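You operate a simulated robot arm through the tools that you are given. There is no shell and no other tool.

You are at the controls of a simulated robot arm. One attempt, no reset.

TASK
Shut both board sliders, then press the strip on the seam down with the red block.
Fine: the block goes back to its place. Set down upright: red press block.

It is judged by the outcome, as a careful person would: the job done as asked, and still so three seconds after it is handed in. It fails if anything else is knocked over, pushed out of place, dropped, spilled or broken.

THE ROBOT
A 7-joint arm with a two-finger parallel gripper, fixed in place. Base frame: the origin is on the floor under the middle of its stand, x ahead of it, y to its left, z up; the work surface is at about z = 868. Lengths are in mm, angles in degrees, forces in N, time in s.
With the tool pointing down near the work surface it reaches from about 240 to 680 mm from the base axis. Its first joint turns from -66.0 to 66.0 degrees. Payload 2.4 kg.
Tool frame: the origin (TCP) lies between the finger pads and is the grasp point; the fingertips stand 30 mm ahead of it; z points along the fingers, y is the line along which they close. Largest opening 94 mm; finger width 28, thickness 10; the body of the gripper, 50 by 96 mm, starts 55 mm behind the TCP.
Orientation is that of the tool frame in the base frame, as a unit quaternion [w, x, y, z]. With the fingers straight down and closing along the base's y, the tool's x points along the base's -x, its y along +y and its z along -z.

THE INTERFACE
- The arm moves only by the tool step_arm. Its argument "rows" is a list of rows, each a list of 7 numbers: the shift along the base's x, y, z in units of 200 mm (1.0 is 200 mm), then the turn, a rotation vector about the base's x, y, z in units of 120 degrees (1.0 is 120 degrees), then the finger opening in mm, from 0 to 94. In form: [[dx, dy, dz, wx, wy, wz, hand], ...]. A call has 1 to 20 rows; each row is the pose to reach, as a shift and turn from the pose commanded when the call began. A call with a number of a shift or a turn outside -1 to 1 is refused whole. A row lasts 0.2 s, in which the tool goes at most 50 mm and 8.6 degrees; a call with a longer step from one row to the next is refused whole, and so is a gripper value outside its range. A pose out of reach is approached as far as the arm can. The call stops where the force on the tool passes 50 N (or 10 N more than at its start, if that is more) or the arm is blocked; 0.2 s more then pass. Each finger travels about 153 mm/s and halts on what it meets, pressing with about 24 N; the grip force reading is that of the motor and also rises with nothing between the fingers. The clock runs only during rows and for 0.2 s after the last one: add rows that repeat a pose to give the fingers time. The reply holds the time, the measured pose of the TCP, the force on the tool along the base axes, the opening and the grip force, in the units named above and with some noise, with the torque about the TCP (base axes, N m) and any sound that the robot's microphone picked up, and new pictures: "views" is both (left out), scene, wrist or none.
- Cameras (640 x 400 px; columns grow to the right, rows downward): "scene" is fixed at [25.9, 460.8, 1456.9]; the picture's right is [-0.86, -0.51, 0.00], its down [-0.23, 0.38, -0.90] and it looks along [0.46, -0.77, -0.44] (base axes); focal length 364 px, centre (320, 200). "wrist" rides on the gripper at [76, 14, -102] in the tool frame; the picture's right is [-0.18, 0.98, 0.00], its down [-0.75, -0.14, -0.64] and it looks along [-0.63, -0.12, 0.77] (tool axes); focal length 243 px, centre (320, 200). There is no depth. A picture from a camera that has moved, and an enlarged one, comes with that camera's place and axes in the base frame and with its lens.
- close_up(camera, box): a new picture of the part [left, top, right, bottom] of that camera's present view, enlarged. It takes no simulated time.
- hand_in(): hands the job in; it is judged then, once.

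Places have to be worked out from the pictures, the camera data and where the tool is seen. Open the gripper and draw the arm clear of the work before you hand the job in, unless the task says otherwise.

The tools are called after "Emit:" as name(argument=value, ...) on one line, values as JSON. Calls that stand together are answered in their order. step_arm: Moves the arm, as the interface text tells. Its arguments: {"type":"object","properties":{"rows":{"type":"array"},"views":{"type":"string","enum":["both","scene","wrist","none"]}},"required":["rows"]} The other tools are called the same way: close_up (camera, box) takes an enlarged picture of a part of a camera's view; hand_in () hands the job in.

At the start:

```text
time: 0.0
tcp_pos: [428.3, -8.2, 1241.6]
tcp_rot: [0.0, -0.002, 1.0, 0.0]
force: [0.5, -1.2, 0.7]
torque: [0.05, 0.0, -0.01]
finger_gap: 93.9
finger_force: 0.0
```

scene: 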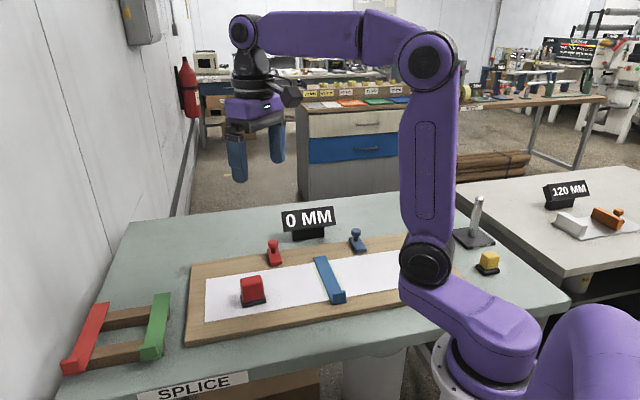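
wrist: 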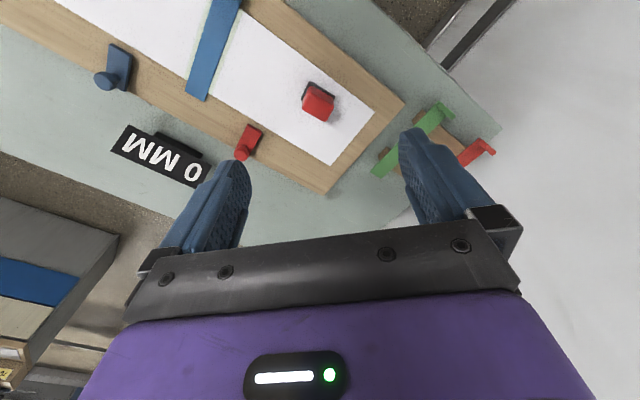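

I begin with enlarged views of the board area to understand the sliders, the strip and the block.

Emit:
close_up(camera="scene", box=[180, 200, 440, 360])

Emit:
close_up(camera="wrist", box=[60, 0, 400, 210])

Emit:
close_up(camera="scene", box=[40, 260, 240, 400])

Emit:
close_up(camera="scene", box=[440, 160, 640, 300])

```text
2.46 times, centred on (310, 280) of scene
camera zoom: at [25.9, 460.8, 1456.9], right [-0.86, -0.51, 0.0], down [-0.23, 0.38, -0.9], along [0.46, -0.77, -0.44], focal length 896 px, centre (345, 3)
```

zoom: 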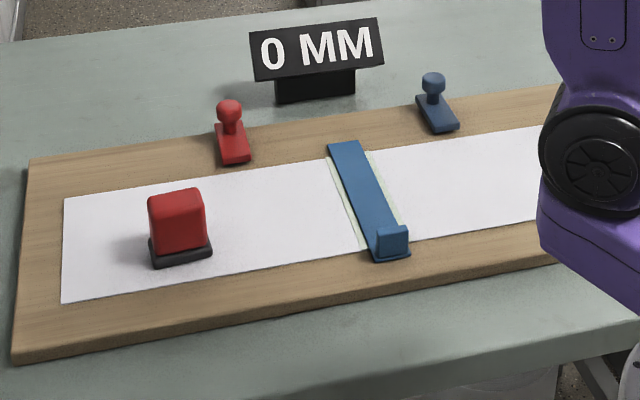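

```text
1.88 times, centred on (230, 105) of wrist
camera zoom: at [352.5, 5.9, 1343.5], right [0.18, 0.98, 0.0], down [0.75, -0.14, 0.64], along [0.63, -0.12, -0.77], focal length 457 px, centre (489, 379)
```

zoom: 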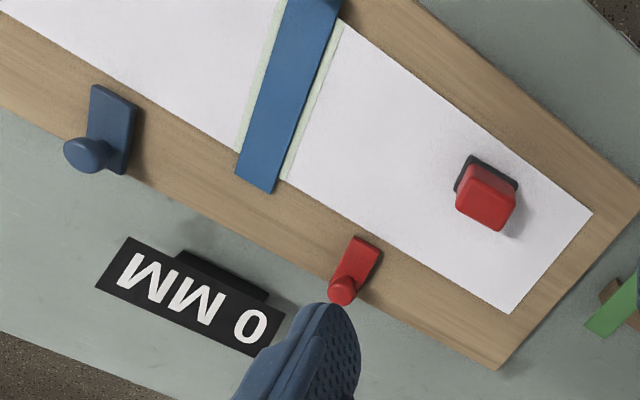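

```text
2.86 times, centred on (140, 330) of scene
camera zoom: at [25.9, 460.8, 1456.9], right [-0.86, -0.51, 0.0], down [-0.23, 0.38, -0.9], along [0.46, -0.77, -0.44], focal length 1040 px, centre (834, -171)
```

zoom: 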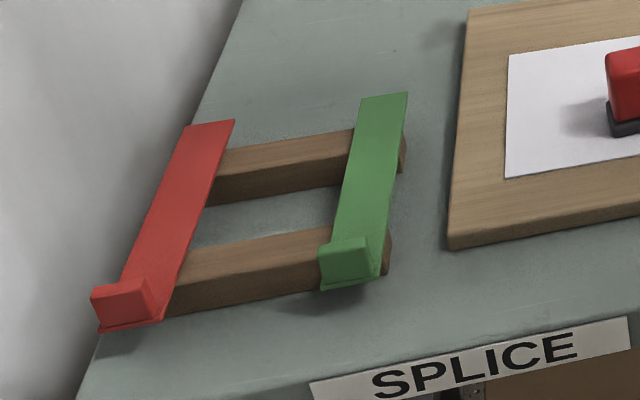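

```text
2.86 times, centred on (540, 230) of scene
camera zoom: at [25.9, 460.8, 1456.9], right [-0.86, -0.51, 0.0], down [-0.23, 0.38, -0.9], along [0.46, -0.77, -0.44], focal length 1040 px, centre (-309, 114)
```

zoom: 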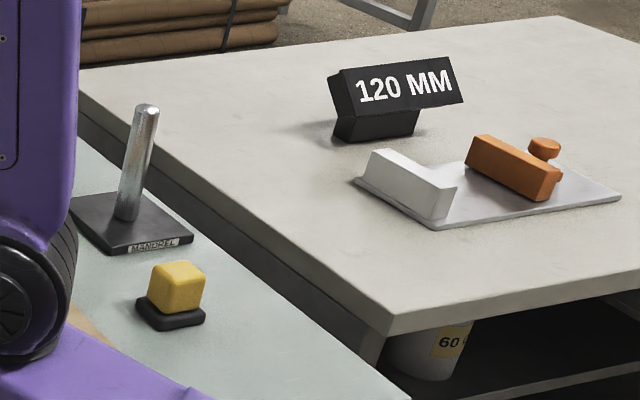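

The sliders appear to be the red and blue knobbed plates on the board's far border, set across a board turned about 45° (red near (540,-165), blue near (380,-335)). The blue strip lies on the seam from about (310,-104) to (440,-231), and the red block is near (486,-14). I move above the board with the tool turned -44° about z, so the wrist camera looks across it.

Emit:
step_arm(rows=[[0.043, -0.093, -0.117, 0, 0, -0.0611, 94], [0.087, -0.187, -0.233, 0, 0, -0.1222, 94], [0.13, -0.28, -0.35, 0, 0, -0.1833, 94], [0.173, -0.373, -0.467, 0, 0, -0.2444, 94], [0.217, -0.467, -0.583, 0, 0, -0.3056, 94], [0.26, -0.56, -0.7, 0, 0, -0.3667, 94], [0.26, -0.56, -0.7, 0, 0, -0.3667, 94]])

```text
time: 1.6
tcp_pos: [479.2, -119.1, 1101.5]
tcp_rot: [0.0, 0.373, 0.928, 0.0]
force: [-0.1, -0.9, -0.6]
torque: [0.02, -0.03, 0.01]
finger_gap: 93.8
finger_force: 0.0
camera wrist: at [435.3, -55.3, 1202.9], right [0.81, 0.58, 0.0], down [0.44, -0.62, 0.64], along [0.37, -0.52, -0.77], focal length 243 px, centre (320, 200)
```

scene: 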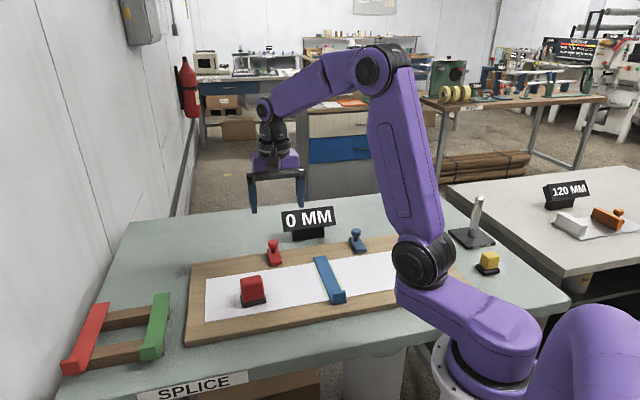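
wrist: 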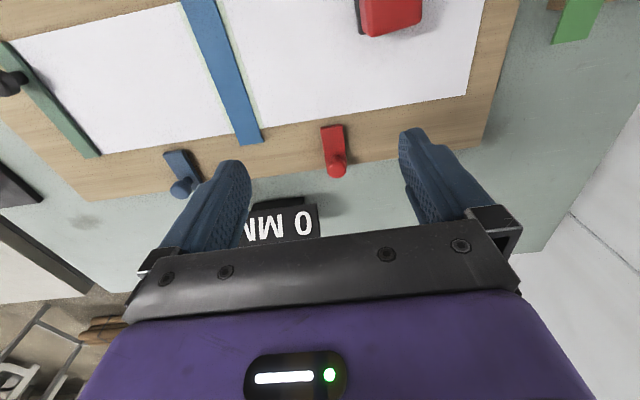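

The wrist view reveals something at the right end of the board that was hidden behind the arm: a dark green bar with a black knob. I enlarge these parts.

Emit:
close_up(camera="wrist", box=[0, 0, 260, 220])

Emit:
close_up(camera="wrist", box=[140, 60, 420, 260])

Emit:
close_up(camera="scene", box=[240, 210, 400, 320])

```text
1.82 times, centred on (130, 110) of wrist
camera zoom: at [435.3, -55.3, 1202.9], right [0.81, 0.58, 0.0], down [0.44, -0.62, 0.64], along [0.37, -0.52, -0.77], focal length 441 px, centre (666, 364)
```

zoom: 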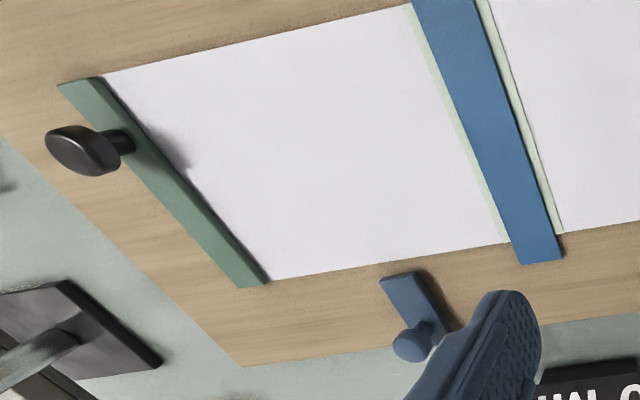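

```text
2.00 times, centred on (280, 160) of wrist
camera zoom: at [435.3, -55.3, 1202.9], right [0.81, 0.58, 0.0], down [0.44, -0.62, 0.64], along [0.37, -0.52, -0.77], focal length 485 px, centre (400, 280)
```

zoom: 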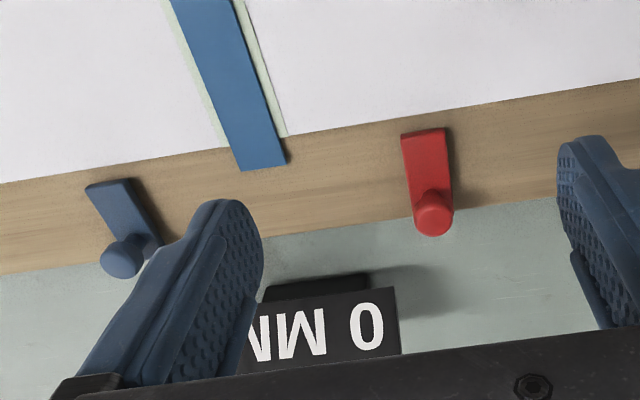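

```text
3.64 times, centred on (320, 265) of scene
camera zoom: at [25.9, 460.8, 1456.9], right [-0.86, -0.51, 0.0], down [-0.23, 0.38, -0.9], along [0.46, -0.77, -0.44], focal length 1323 px, centre (320, -36)
```

zoom: 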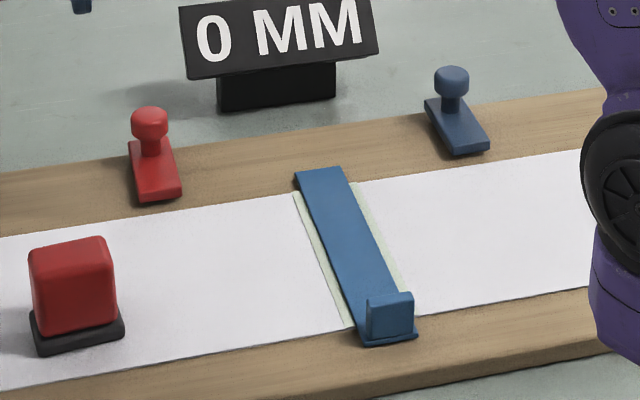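

The pale green band under the blue strip is the seam tape. Combining both cameras puts the red knob at about (555,-183,921) and the blue knob at about (392,-347,921). The green bar with the black knob looks like a fixed end stop. I move above the red slider for a closer look before touching it.

Emit:
step_arm(rows=[[0.095, -0.08, -0.125, 0, 0, 0, 70], [0.19, -0.16, -0.25, 0, 0, 0, 70], [0.285, -0.24, -0.375, 0, 0, 0, 70], [0.38, -0.32, -0.45, 0, 0, 0, 70], [0.38, -0.32, -0.45, 0, 0, 0, 70]])

Emit:
close_up(camera="wrist", box=[200, 0, 440, 160])

Emit:
close_up(camera="scene", box=[220, 190, 340, 280])

```text
time: 2.8
tcp_pos: [555.6, -185.6, 1011.8]
tcp_rot: [0.0, 0.373, 0.928, 0.0]
force: [-0.7, 0.8, -0.1]
torque: [0.01, -0.01, 0.01]
finger_gap: 70.0
finger_force: 0.1
camera wrist: at [511.9, -122.5, 1113.4], right [0.81, 0.58, 0.0], down [0.45, -0.62, 0.64], along [0.37, -0.52, -0.77], focal length 243 px, centre (320, 200)
```

scene: 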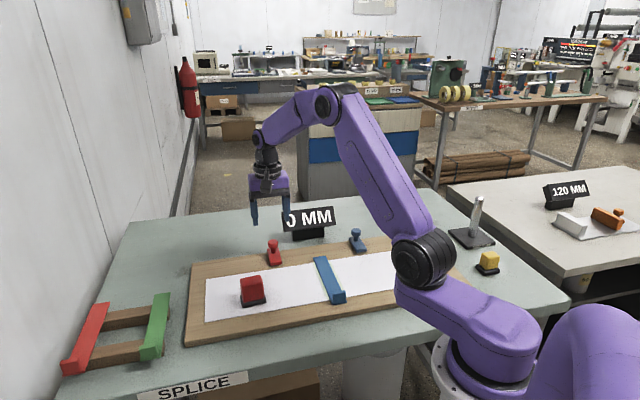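
wrist: 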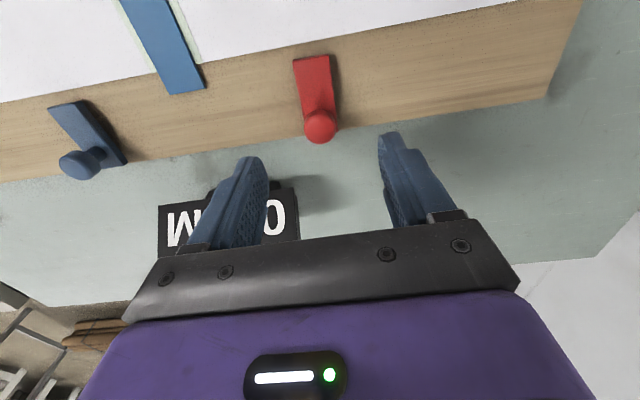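

```text
2.50 times, centred on (320, 80) of wrist
camera zoom: at [511.9, -122.5, 1113.4], right [0.81, 0.58, 0.0], down [0.45, -0.62, 0.64], along [0.37, -0.52, -0.77], focal length 606 px, centre (320, 500)
```

zoom: 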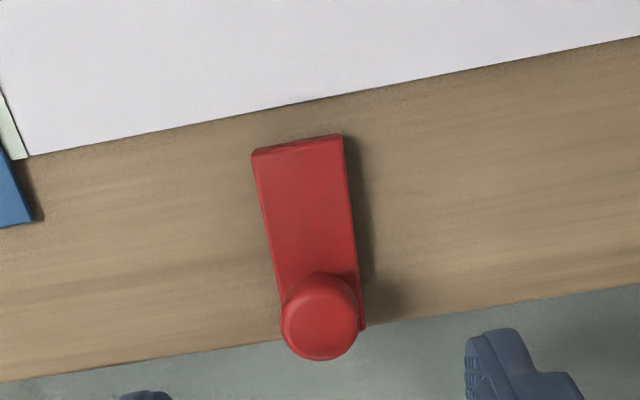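

```text
4.44 times, centred on (280, 235) of scene
camera zoom: at [25.9, 460.8, 1456.9], right [-0.86, -0.51, 0.0], down [-0.23, 0.38, -0.9], along [0.46, -0.77, -0.44], focal length 1617 px, centre (498, 44)
```

zoom: 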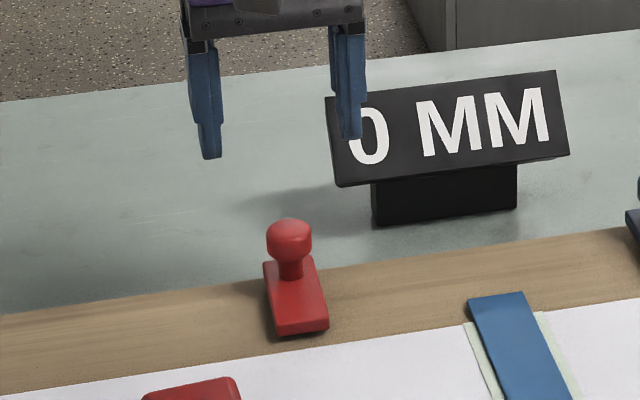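

The red knob sits almost directly under the TCP at about (557,-187), with its plate running along the board's short axis and its front end about 10 mm short of the paper. I descend around the knob with tips at about z=900, above the plate.

Emit:
step_arm(rows=[[0.005, -0.005, -0.15, 0, 0, 0, 60], [0.01, -0.01, -0.3, 0, 0, 0, 60], [0.01, -0.01, -0.38, 0, 0, 0, 60], [0.01, -0.01, -0.405, 0, 0, 0, 60], [0.01, -0.01, -0.405, 0, 0, 0, 60]])

Emit:
close_up(camera="scene", box=[220, 190, 340, 280])

Emit:
close_up(camera="wrist", box=[200, 60, 440, 220])

```text
time: 4.0
tcp_pos: [556.6, -185.4, 930.9]
tcp_rot: [0.0, 0.374, 0.928, 0.0]
force: [-0.2, -0.1, 0.4]
torque: [-0.02, 0.01, -0.01]
finger_gap: 60.0
finger_force: 0.1
camera wrist: at [512.8, -123.0, 1032.0], right [0.81, 0.58, 0.0], down [0.45, -0.62, 0.64], along [0.37, -0.52, -0.77], focal length 243 px, centre (320, 200)
```

scene: 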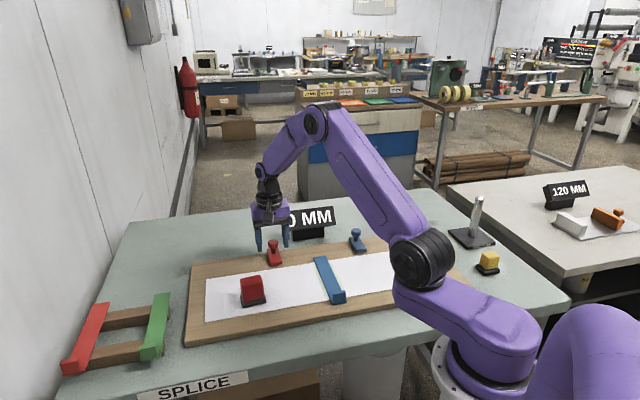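
wrist: 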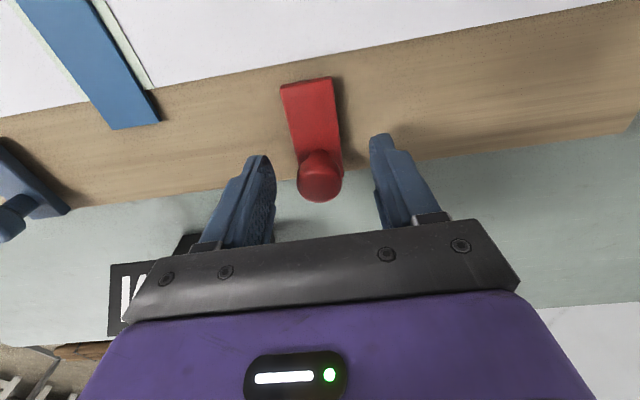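

```text
4.44 times, centred on (280, 235) of scene
camera zoom: at [25.9, 460.8, 1456.9], right [-0.86, -0.51, 0.0], down [-0.23, 0.38, -0.9], along [0.46, -0.77, -0.44], focal length 1617 px, centre (498, 44)
```

zoom: 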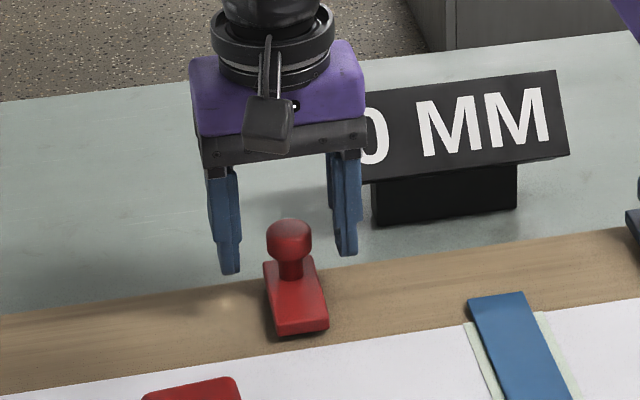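

```text
2.50 times, centred on (320, 140) of wrist
camera zoom: at [512.8, -123.0, 1032.0], right [0.81, 0.58, 0.0], down [0.45, -0.62, 0.64], along [0.37, -0.52, -0.77], focal length 606 px, centre (320, 350)
```

zoom: 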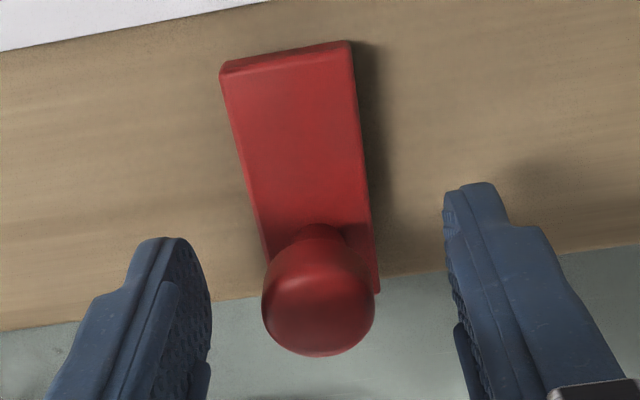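

The knob is centred between the fingers. I close on it in place.

Emit:
step_arm(rows=[[0, 0, 0, 0, 0, 0, 30], [0, 0, 0, 0, 0, 0, 15], [0, 0, 0, 0, 0, 0, 15]], views="wrist")

```text
time: 4.8
tcp_pos: [556.6, -187.5, 929.7]
tcp_rot: [-0.001, 0.374, 0.927, -0.001]
force: [-8.8, -6.7, 2.7]
torque: [-0.06, 0.46, -0.19]
finger_gap: 27.5
finger_force: 45.3
camera wrist: at [511.8, -124.6, 1032.1], right [0.81, 0.58, 0.0], down [0.45, -0.62, 0.64], along [0.37, -0.52, -0.77], focal length 243 px, centre (320, 200)
```

wrist: 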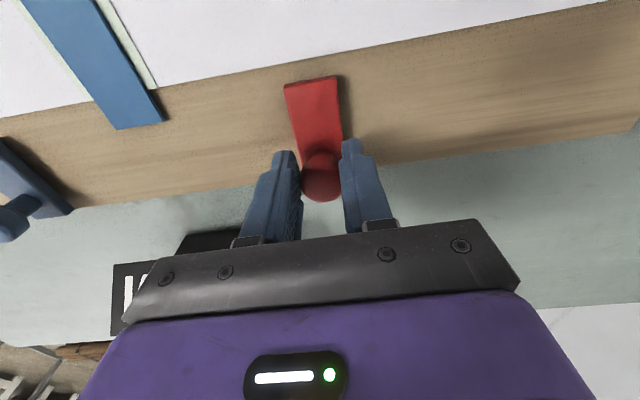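

The knob is gripped (27.5 mm, with a small sideways load from misalignment). I shift about 1.5 mm sideways to relieve it, then try sliding gently 10 mm toward the paper.

Emit:
step_arm(rows=[[-0.006, -0.006, 0, 0, 0, 0, 15], [-0.0148, 0.0028, 0, 0, 0, 0, 15], [-0.0236, 0.0116, 0, 0, 0, 0, 15], [-0.0325, 0.0204, 0, 0, 0, 0, 15], [-0.0414, 0.0293, 0, 0, 0, 0, 15], [-0.0414, 0.0293, 0, 0, 0, 0, 15]], views="wrist")

```text
time: 6.2
tcp_pos: [549.3, -181.7, 930.0]
tcp_rot: [-0.001, 0.375, 0.927, -0.001]
force: [-7.4, -10.0, -14.8]
torque: [-0.99, -0.64, -0.09]
finger_gap: 27.7
finger_force: 44.9
camera wrist: at [505.0, -118.2, 1032.1], right [0.81, 0.58, 0.0], down [0.45, -0.62, 0.64], along [0.37, -0.52, -0.77], focal length 243 px, centre (320, 200)
```

wrist: 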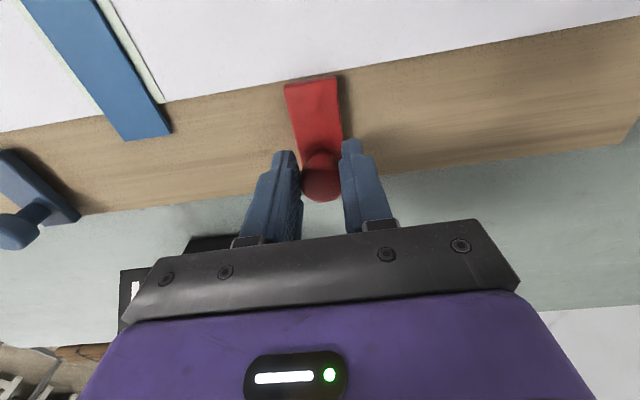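

The red slider follows smoothly along the short axis, and its front is now at the paper edge. I continue in small steps, easing the side and vertical loads, watching for the end stop.

Emit:
step_arm(rows=[[-0.007, -0.007, -0.006, 0, 0, 0, 15], [-0.0159, 0.0018, -0.006, 0, 0, 0, 15], [-0.0247, 0.0106, -0.006, 0, 0, 0, 15], [-0.0335, 0.0195, -0.006, 0, 0, 0, 15], [-0.0424, 0.0283, -0.006, 0, 0, 0, 15], [-0.0424, 0.0283, -0.006, 0, 0, 0, 15]], views="wrist")

```text
time: 7.6
tcp_pos: [542.5, -174.4, 929.9]
tcp_rot: [0.0, 0.374, 0.928, -0.001]
force: [-5.5, -6.1, 8.0]
torque: [-0.19, 0.15, 0.02]
finger_gap: 27.4
finger_force: 44.9
camera wrist: at [497.8, -111.4, 1031.8], right [0.81, 0.58, 0.0], down [0.44, -0.62, 0.64], along [0.37, -0.52, -0.77], focal length 243 px, centre (320, 200)
```

wrist: 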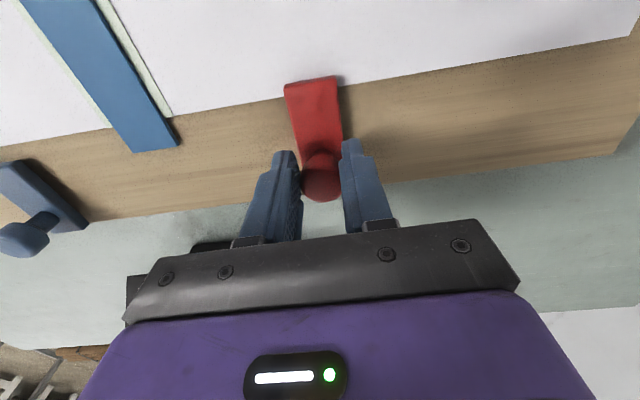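

About 19 mm of travel so far, with no stop reached and the front overlapping the paper. I continue the same way.

Emit:
step_arm(rows=[[-0.004, -0.004, 0, 0, 0, 0, 15], [-0.0129, 0.0048, 0, 0, 0, 0, 15], [-0.0217, 0.0136, 0, 0, 0, 0, 15], [-0.0305, 0.0225, 0, 0, 0, 0, 15], [-0.0394, 0.0313, 0, 0, 0, 0, 15], [-0.0394, 0.0313, 0, 0, 0, 0, 15]], views="wrist")

```text
time: 9.0
tcp_pos: [534.5, -167.0, 930.2]
tcp_rot: [0.001, 0.372, 0.928, 0.001]
force: [7.3, 5.7, 15.0]
torque: [0.13, -0.3, 0.11]
finger_gap: 27.7
finger_force: 44.7
camera wrist: at [490.2, -104.3, 1031.7], right [0.81, 0.58, 0.0], down [0.44, -0.62, 0.64], along [0.38, -0.52, -0.77], focal length 243 px, centre (320, 200)
```

wrist: 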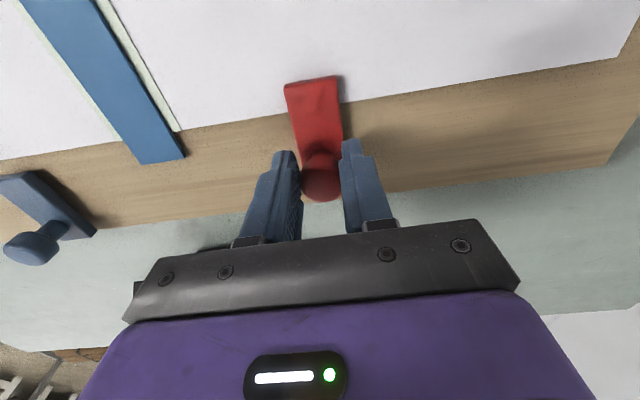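

Now about 30 mm of travel with no stop yet. I continue another 10 mm, relieving the loads.

Emit:
step_arm(rows=[[0.003, 0.003, 0.004, 0, 0, 0, 15], [-0.0059, 0.0118, 0.004, 0, 0, 0, 15], [-0.0147, 0.0206, 0.004, 0, 0, 0, 15], [-0.0235, 0.0295, 0.004, 0, 0, 0, 15], [-0.0324, 0.0383, 0.004, 0, 0, 0, 15], [-0.0324, 0.0383, 0.004, 0, 0, 0, 15]])

Emit:
close_up(camera="scene", box=[220, 190, 400, 325])

```text
time: 10.4
tcp_pos: [526.5, -158.3, 928.7]
tcp_rot: [-0.001, 0.373, 0.928, 0.0]
force: [8.6, 6.5, 6.4]
torque: [0.2, -0.19, 0.25]
finger_gap: 27.5
finger_force: 45.2
camera wrist: at [483.0, -96.5, 1032.0], right [0.81, 0.58, 0.0], down [0.45, -0.62, 0.64], along [0.37, -0.52, -0.77], focal length 243 px, centre (320, 200)
```

scene: 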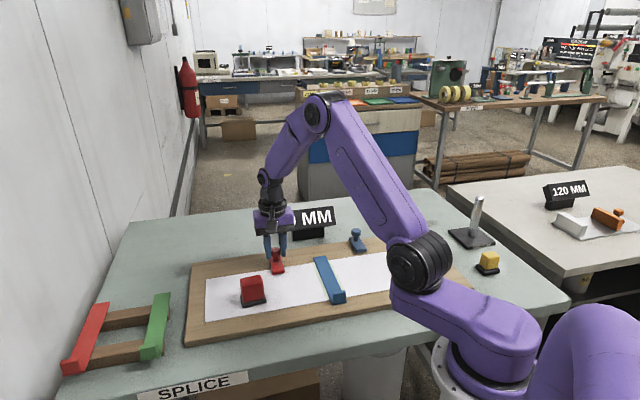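
wrist: 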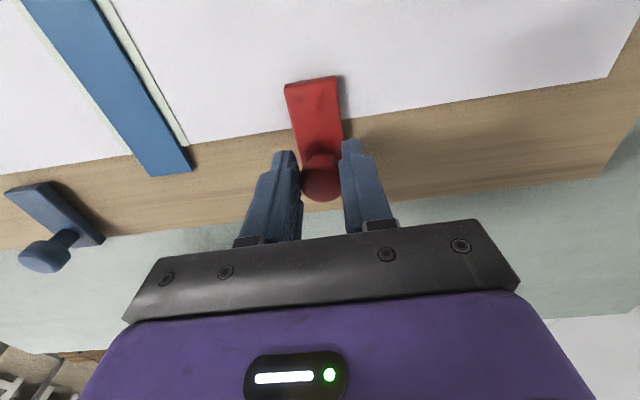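

```text
2.96 times, centred on (310, 258) of scene
camera zoom: at [26.0, 461.0, 1456.8], right [-0.86, -0.51, 0.0], down [-0.23, 0.38, -0.9], along [0.46, -0.77, -0.44], focal length 1078 px, centre (350, 30)
```

zoom: 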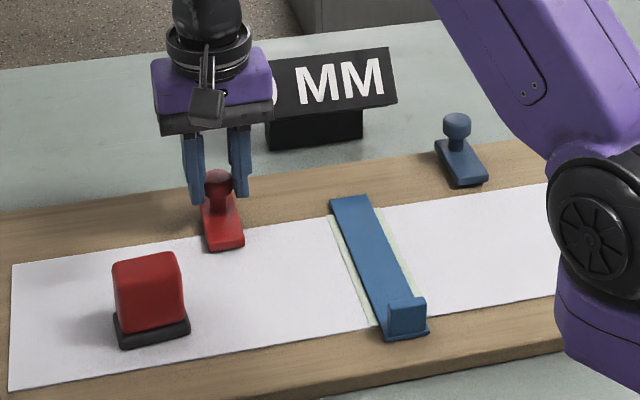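

Travel is now about 42 mm, with very little resistance along the slide and still no stop. I continue another 10 mm, watching for the stop.

Emit:
step_arm(rows=[[0.004, 0.004, 0.003, 0, 0, 0, 15], [-0.0049, 0.0128, 0.003, 0, 0, 0, 15], [-0.0137, 0.0216, 0.003, 0, 0, 0, 15], [-0.0225, 0.0305, 0.003, 0, 0, 0, 15], [-0.0314, 0.0393, 0.003, 0, 0, 0, 15], [-0.0314, 0.0393, 0.003, 0, 0, 0, 15]], views="wrist")

```text
time: 11.8
tcp_pos: [518.2, -152.2, 930.4]
tcp_rot: [0.0, 0.374, 0.927, -0.001]
force: [6.9, 2.6, -8.5]
torque: [-0.37, -0.7, 0.01]
finger_gap: 27.2
finger_force: 44.8
camera wrist: at [475.9, -89.2, 1032.0], right [0.81, 0.58, 0.0], down [0.45, -0.62, 0.64], along [0.37, -0.52, -0.77], focal length 243 px, centre (320, 200)
```

wrist: 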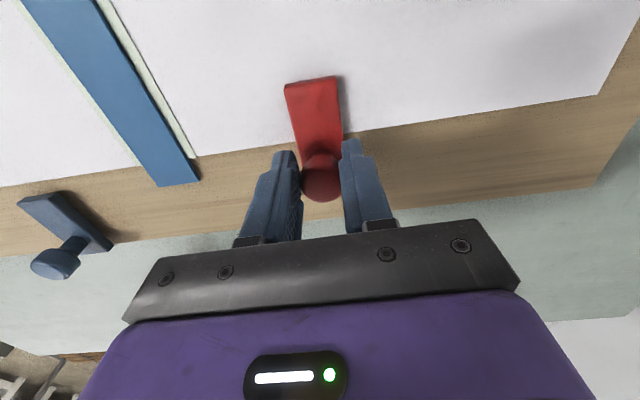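

About 52 mm now, and it is still free along the slide. The vertical loads in both directions show that the slider is guided, not loose. I continue.

Emit:
step_arm(rows=[[0.001, 0.001, -0.002, 0, 0, 0, 15], [-0.0079, 0.0098, -0.002, 0, 0, 0, 15], [-0.0167, 0.0186, -0.002, 0, 0, 0, 15], [-0.0255, 0.0275, -0.002, 0, 0, 0, 15], [-0.0344, 0.0363, -0.002, 0, 0, 0, 15], [-0.0344, 0.0363, -0.002, 0, 0, 0, 15]], views="wrist")

```text
time: 13.2
tcp_pos: [513.5, -145.5, 930.7]
tcp_rot: [0.0, 0.374, 0.927, 0.0]
force: [2.7, -0.7, -2.0]
torque: [-0.08, -0.16, -0.02]
finger_gap: 27.5
finger_force: 45.0
camera wrist: at [469.3, -82.7, 1031.9], right [0.81, 0.58, 0.0], down [0.45, -0.62, 0.64], along [0.37, -0.52, -0.77], focal length 243 px, centre (320, 200)
```

wrist: 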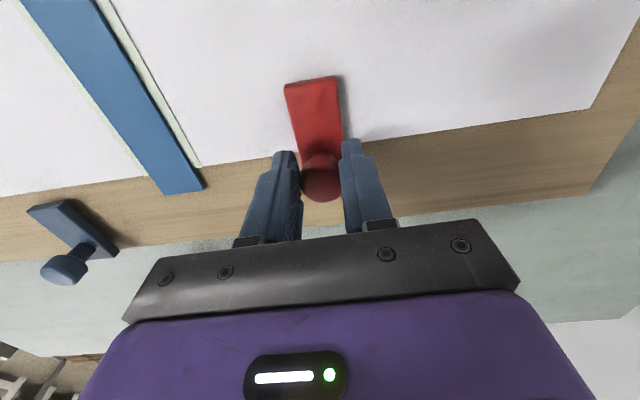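

About 60 mm with low force and no stop. I push another 10 mm in small steps.

Emit:
step_arm(rows=[[-0.0089, 0.0088, 0, 0, 0, 0, 15], [-0.0177, 0.0176, 0, 0, 0, 0, 15], [-0.0265, 0.0265, 0, 0, 0, 0, 15], [-0.0354, 0.0353, 0, 0, 0, 0, 15], [-0.0354, 0.0353, 0, 0, 0, 0, 15]], views="both")

Emit:
close_up(camera="scene", box=[220, 190, 400, 325])

```text
time: 14.4
tcp_pos: [509.3, -142.8, 931.7]
tcp_rot: [0.008, 0.375, 0.927, 0.001]
force: [23.4, -35.0, -16.8]
torque: [-0.87, -0.62, -0.04]
finger_gap: 27.5
finger_force: 45.0
camera wrist: at [465.2, -79.4, 1032.0], right [0.82, 0.58, 0.01], down [0.43, -0.62, 0.65], along [0.38, -0.53, -0.76], focal length 243 px, centre (320, 200)
```

scene: 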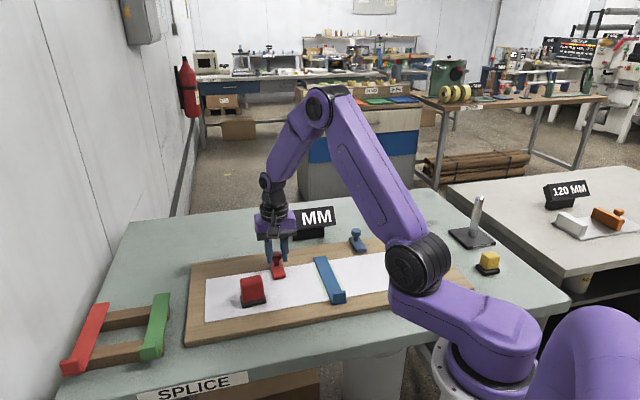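
wrist: 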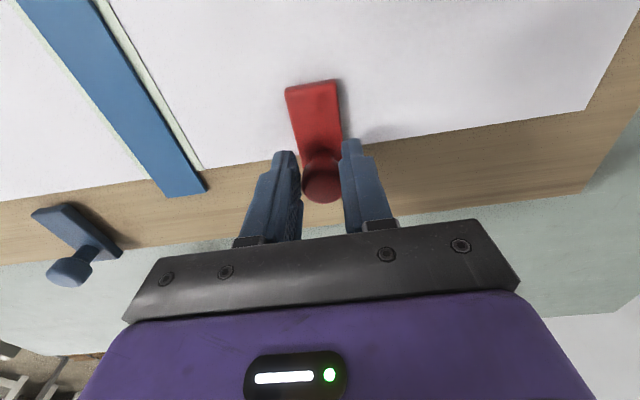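

```text
2.96 times, centred on (310, 258) of scene
camera zoom: at [26.9, 459.8, 1457.2], right [-0.86, -0.51, 0.0], down [-0.23, 0.38, -0.9], along [0.46, -0.77, -0.45], focal length 1078 px, centre (350, 30)
```

zoom: 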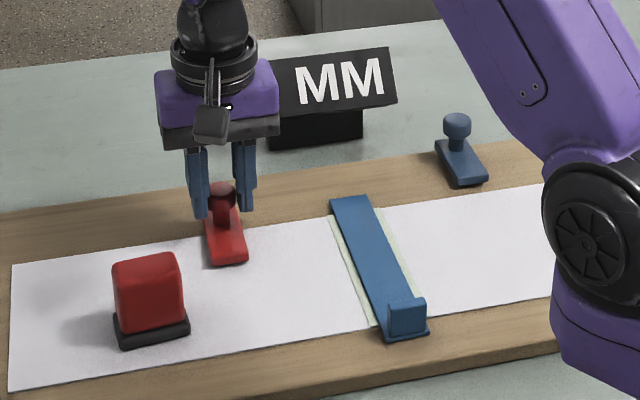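

The stop was reached: about 41 N along the slide after roughly 65 mm. The red slider is shut. I ease off the push slightly, open the fingers and rise.

Emit:
step_arm(rows=[[0.008, -0.014, 0, 0, 0, 0, 15], [0.008, -0.014, 0, 0, 0, 0, 40], [0.008, -0.014, 0, 0, 0, 0, 62], [0.008, -0.014, 0.05, 0, 0, 0, 62], [0.008, -0.014, 0.25, 0, 0, 0, 62], [0.008, -0.014, 0.45, 0, 0, 0, 62]])

Emit:
close_up(camera="wrist", box=[160, 0, 480, 200])

Emit:
close_up(camera="scene", box=[220, 190, 400, 325])

```text
time: 15.8
tcp_pos: [507.6, -140.8, 1021.5]
tcp_rot: [-0.001, 0.373, 0.928, 0.0]
force: [1.2, -0.1, 0.3]
torque: [-0.02, 0.01, 0.04]
finger_gap: 62.2
finger_force: 0.1
camera wrist: at [464.4, -77.7, 1121.8], right [0.81, 0.58, 0.0], down [0.45, -0.62, 0.64], along [0.37, -0.52, -0.77], focal length 243 px, centre (320, 200)
```

scene: 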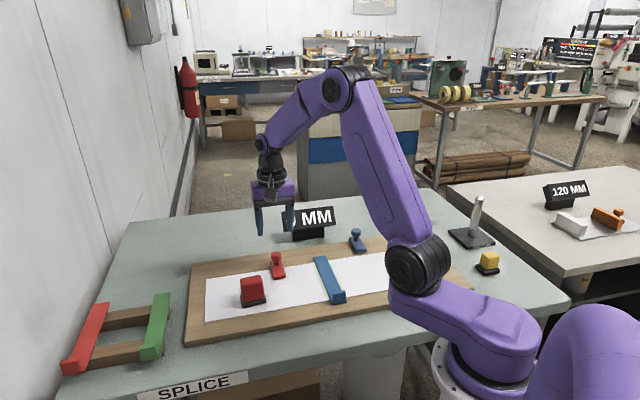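
wrist: 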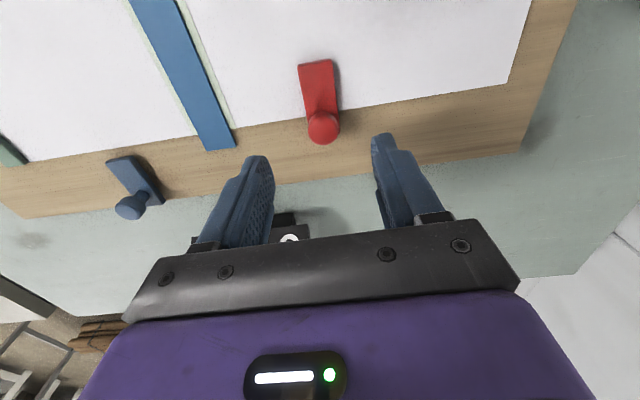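

```text
2.00 times, centred on (320, 100) of wrist
camera zoom: at [464.4, -77.7, 1121.8], right [0.81, 0.58, 0.0], down [0.45, -0.62, 0.64], along [0.37, -0.52, -0.77], focal length 485 px, centre (320, 400)
```

zoom: 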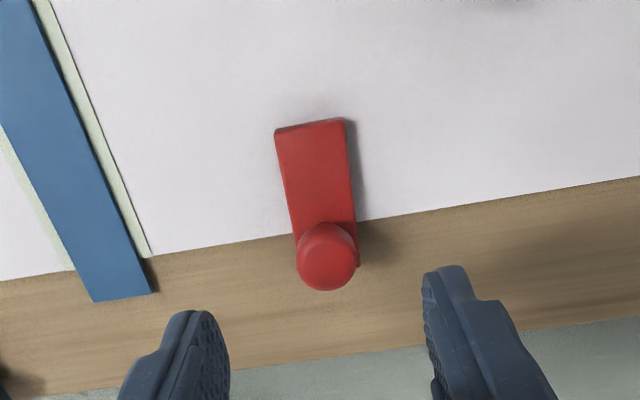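

```text
2.96 times, centred on (310, 258) of scene
camera zoom: at [25.9, 460.8, 1456.9], right [-0.86, -0.51, 0.0], down [-0.23, 0.38, -0.9], along [0.46, -0.77, -0.44], focal length 1078 px, centre (350, 30)
```

zoom: 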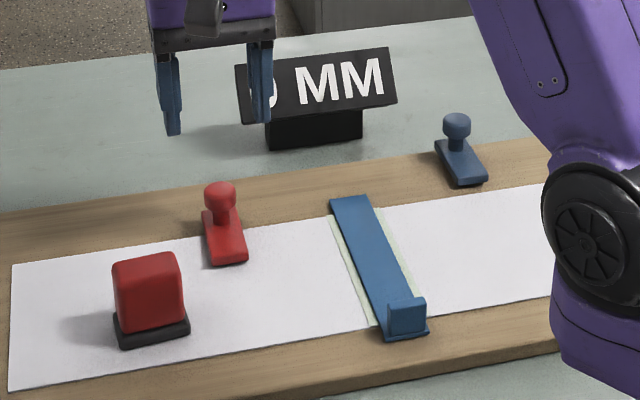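

The red slider is shut, with its plate lying over the paper. Next I travel above the blue slider, whose knob I put at about (396,-349), and look before descending.

Emit:
step_arm(rows=[[-0.1, -0.18, 0, 0, 0, 0, 62], [-0.2, -0.36, 0, 0, 0, 0, 62], [-0.3, -0.54, 0, 0, 0, 0, 62], [-0.4, -0.72, 0, 0, 0, 0, 62], [-0.5, -0.9, 0, 0, 0, 0, 62], [-0.55, -0.99, -0.02, 0, 0, 0, 62], [-0.55, -0.99, -0.04, 0, 0, 0, 62]])

Emit:
close_up(camera="wrist", box=[200, 0, 440, 160])

```text
time: 17.4
tcp_pos: [397.6, -339.5, 1012.9]
tcp_rot: [0.001, 0.372, 0.928, 0.001]
force: [0.2, -0.6, 0.4]
torque: [-0.01, 0.0, -0.02]
finger_gap: 62.2
finger_force: 0.1
camera wrist: at [354.0, -277.4, 1114.1], right [0.81, 0.58, 0.0], down [0.45, -0.62, 0.64], along [0.37, -0.52, -0.77], focal length 243 px, centre (320, 200)
```

scene: 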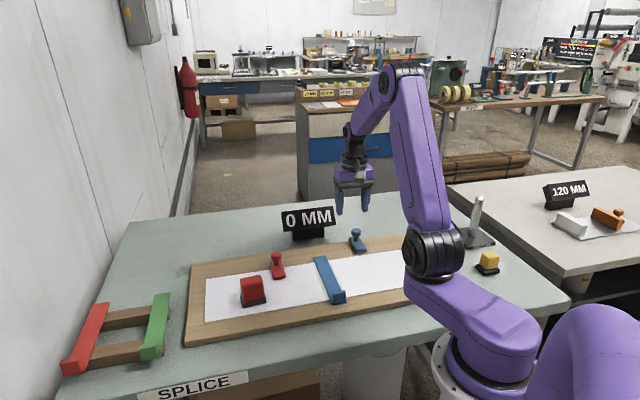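
wrist: 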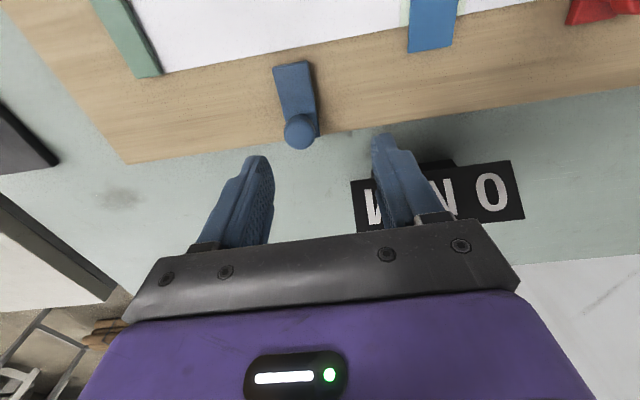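

```text
2.50 times, centred on (320, 80) of wrist
camera zoom: at [354.0, -277.4, 1114.1], right [0.81, 0.58, 0.0], down [0.45, -0.62, 0.64], along [0.37, -0.52, -0.77], focal length 606 px, centre (320, 500)
```

zoom: 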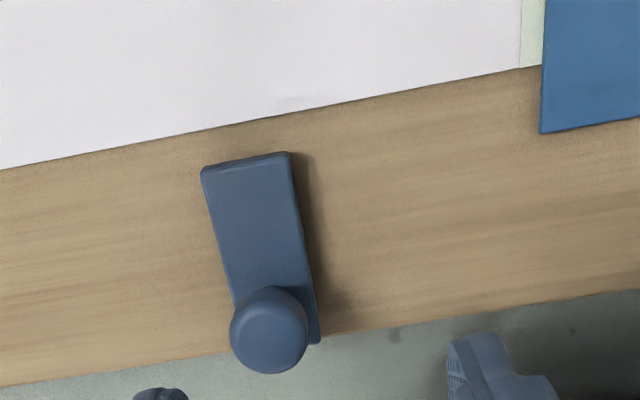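

The blue knob works out at about (388,-358). I shift there and descend around it to the same height as before.

Emit:
step_arm(rows=[[-0.054, -0.0955, -0.02, 0, 0, 0, 60], [-0.054, -0.0955, -0.17, 0, 0, 0, 60], [-0.054, -0.0955, -0.3, 0, 0, 0, 60], [-0.054, -0.0955, -0.38, 0, 0, 0, 60], [-0.054, -0.0955, -0.41, 0, 0, 0, 60], [-0.054, -0.0955, -0.41, 0, 0, 0, 60]])

Emit:
close_up(camera="wrist", box=[200, 60, 440, 220])

Emit:
close_up(camera="scene", box=[290, 190, 410, 280])

```text
time: 18.8
tcp_pos: [387.6, -358.2, 930.4]
tcp_rot: [-0.001, 0.373, 0.928, 0.0]
force: [0.6, 0.1, 0.3]
torque: [0.01, 0.03, 0.02]
finger_gap: 60.1
finger_force: 0.1
camera wrist: at [343.6, -295.4, 1033.0], right [0.81, 0.58, 0.0], down [0.45, -0.62, 0.64], along [0.37, -0.52, -0.77], focal length 243 px, centre (320, 200)
```

scene: 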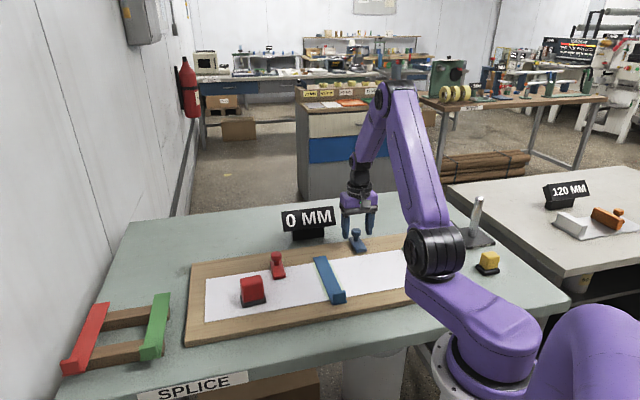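
wrist: 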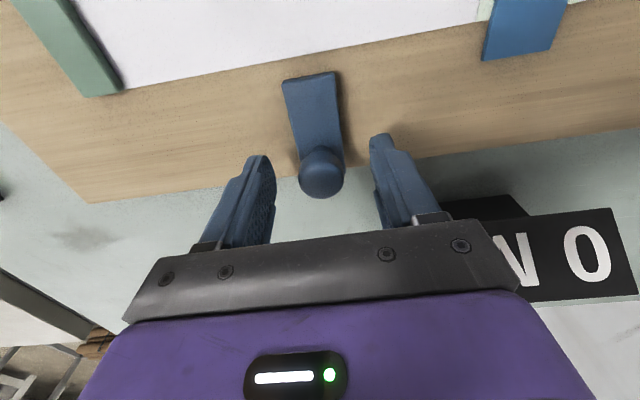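

```text
2.50 times, centred on (320, 140) of wrist
camera zoom: at [343.6, -295.4, 1033.0], right [0.81, 0.58, 0.0], down [0.45, -0.62, 0.64], along [0.37, -0.52, -0.77], focal length 606 px, centre (320, 350)
```

zoom: 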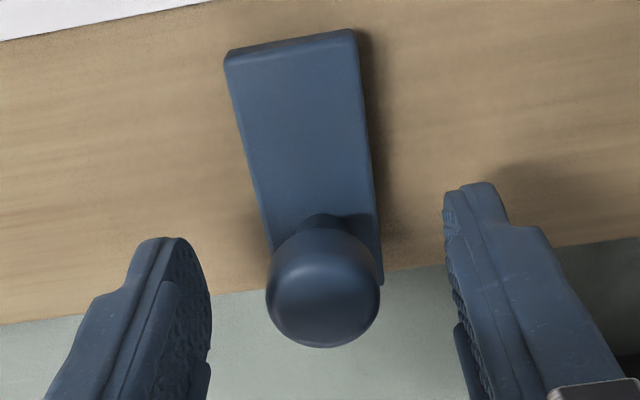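

```text
4.44 times, centred on (350, 235) of scene
camera zoom: at [25.9, 460.8, 1456.9], right [-0.86, -0.51, 0.0], down [-0.23, 0.38, -0.9], along [0.46, -0.77, -0.44], focal length 1617 px, centre (187, 44)
```

zoom: 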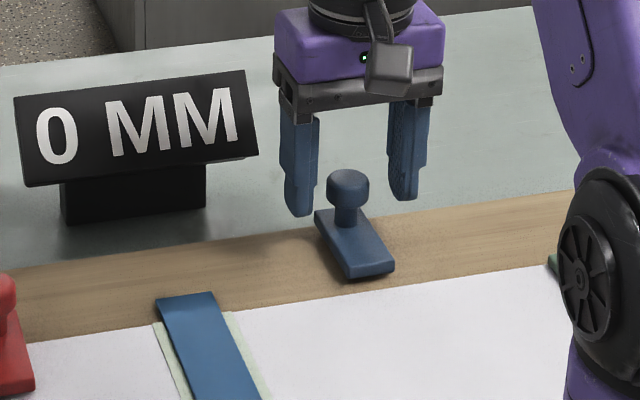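

The blue knob is centred between the fingers. I close on it.

Emit:
step_arm(rows=[[0, 0, 0, 0, 0, 0, 30], [0, 0, 0, 0, 0, 0, 15], [0, 0, 0, 0, 0, 0, 15]], views="none")

```text
time: 19.6
tcp_pos: [386.4, -359.6, 932.5]
tcp_rot: [0.0, 0.374, 0.927, 0.0]
force: [-3.3, -2.4, -3.4]
torque: [-0.13, 0.05, 0.02]
finger_gap: 27.3
finger_force: 44.7
```

It is gripped with very little side load. I slide it toward the paper about 25 mm along the same direction as the red one.

Emit:
step_arm(rows=[[-0.0125, 0.0087, 0, 0, 0, 0, 15], [-0.0231, 0.0193, 0, 0, 0, 0, 15], [-0.0337, 0.0299, 0, 0, 0, 0, 15], [-0.0443, 0.0405, 0, 0, 0, 0, 15], [-0.0549, 0.0511, 0, 0, 0, 0, 15], [-0.0655, 0.0617, 0, 0, 0, 0, 15], [-0.0761, 0.0723, 0, 0, 0, 0, 15], [-0.0867, 0.0829, 0, 0, 0, 0, 15], [-0.0867, 0.0829, 0, 0, 0, 0, 15]], views="wrist")

```text
time: 21.6
tcp_pos: [370.5, -341.7, 931.3]
tcp_rot: [0.001, 0.373, 0.928, 0.0]
force: [0.3, -2.2, 9.3]
torque: [-0.34, -0.3, 0.03]
finger_gap: 27.3
finger_force: 44.9
camera wrist: at [326.1, -279.0, 1032.9], right [0.81, 0.58, 0.0], down [0.45, -0.62, 0.64], along [0.37, -0.52, -0.77], focal length 243 px, centre (320, 200)
```

wrist: 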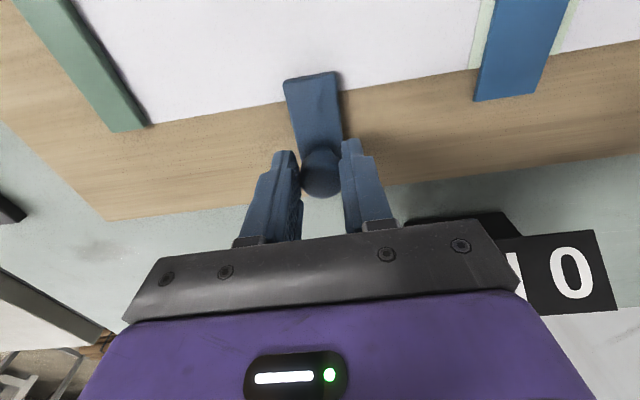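

The blue slider follows with low force after about 24 mm. I continue another 27 mm.

Emit:
step_arm(rows=[[-0.0106, 0.0106, 0.002, 0, 0, 0, 15], [-0.0212, 0.0212, 0.002, 0, 0, 0, 15], [-0.0318, 0.0318, 0.002, 0, 0, 0, 15], [-0.0424, 0.0424, 0.002, 0, 0, 0, 15], [-0.053, 0.053, 0.002, 0, 0, 0, 15], [-0.0636, 0.0636, 0.002, 0, 0, 0, 15], [-0.0742, 0.0742, 0.002, 0, 0, 0, 15], [-0.0848, 0.0848, 0.002, 0, 0, 0, 15], [-0.0954, 0.0954, 0.002, 0, 0, 0, 15], [-0.0954, 0.0954, 0.002, 0, 0, 0, 15]], views="wrist")

```text
time: 23.8
tcp_pos: [351.4, -321.9, 931.2]
tcp_rot: [0.0, 0.374, 0.928, 0.0]
force: [1.8, -1.4, 15.0]
torque: [-0.06, -0.06, 0.05]
finger_gap: 27.3
finger_force: 45.2
camera wrist: at [306.7, -259.6, 1032.9], right [0.81, 0.58, 0.0], down [0.45, -0.62, 0.64], along [0.37, -0.52, -0.77], focal length 243 px, centre (320, 200)
```

wrist: 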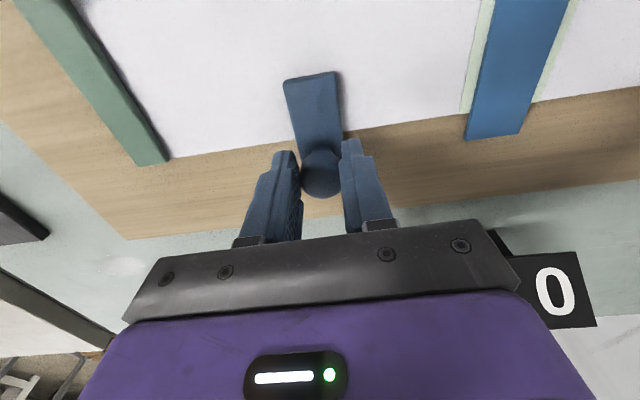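

About 51 mm so far. I continue in smaller steps to the expected stop near 60 mm.

Emit:
step_arm(rows=[[-0.0088, 0.0088, 0.002, 0, 0, 0, 15], [-0.0177, 0.0177, 0.002, 0, 0, 0, 15], [-0.0265, 0.0265, 0.002, 0, 0, 0, 15], [-0.0353, 0.0353, 0.002, 0, 0, 0, 15], [-0.0442, 0.0442, 0.002, 0, 0, 0, 15], [-0.048, 0.048, 0.002, 0, 0, 0, 15], [-0.048, 0.048, 0.002, 0, 0, 0, 15]])

Emit:
close_up(camera="scene", box=[220, 190, 400, 325])

```text
time: 25.4
tcp_pos: [344.1, -316.1, 932.0]
tcp_rot: [0.005, 0.373, 0.928, -0.003]
force: [30.4, -12.3, -16.4]
torque: [0.1, -0.47, 0.14]
finger_gap: 27.5
finger_force: 45.3
camera wrist: at [299.3, -252.2, 1031.9], right [0.81, 0.58, 0.0], down [0.44, -0.62, 0.65], along [0.38, -0.53, -0.76], focal length 243 px, centre (320, 200)
```

scene: 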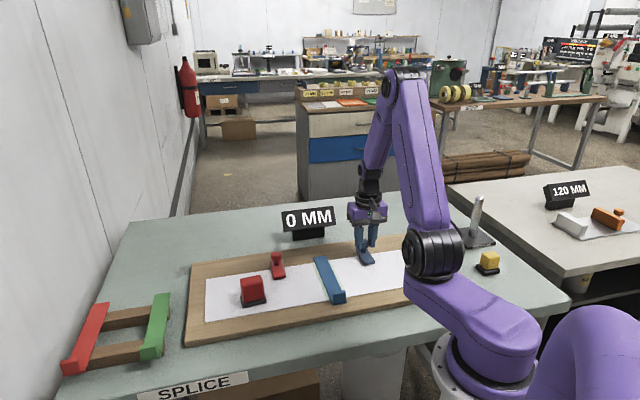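
wrist: 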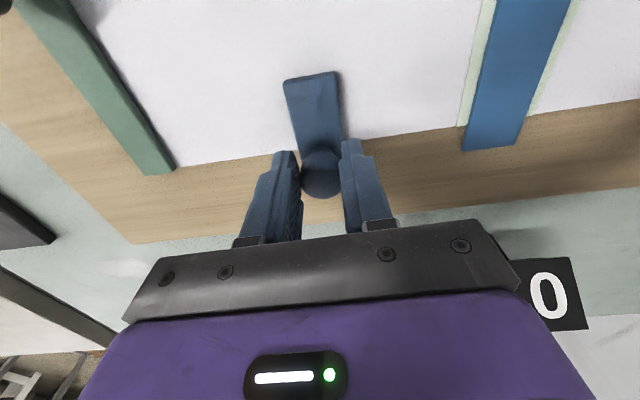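

```text
2.96 times, centred on (310, 258) of scene
camera zoom: at [26.9, 460.3, 1457.1], right [-0.86, -0.51, 0.0], down [-0.23, 0.38, -0.9], along [0.46, -0.77, -0.45], focal length 1078 px, centre (350, 30)
```

zoom: 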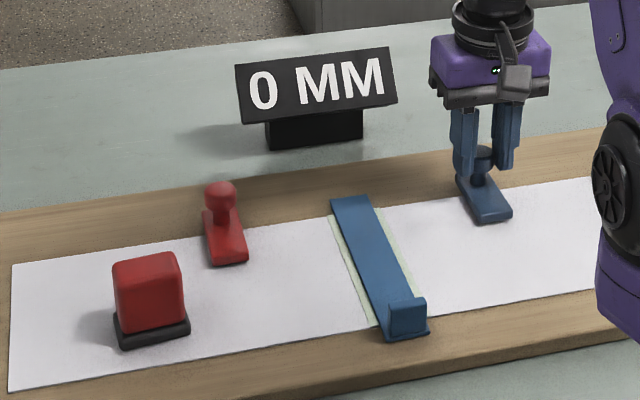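

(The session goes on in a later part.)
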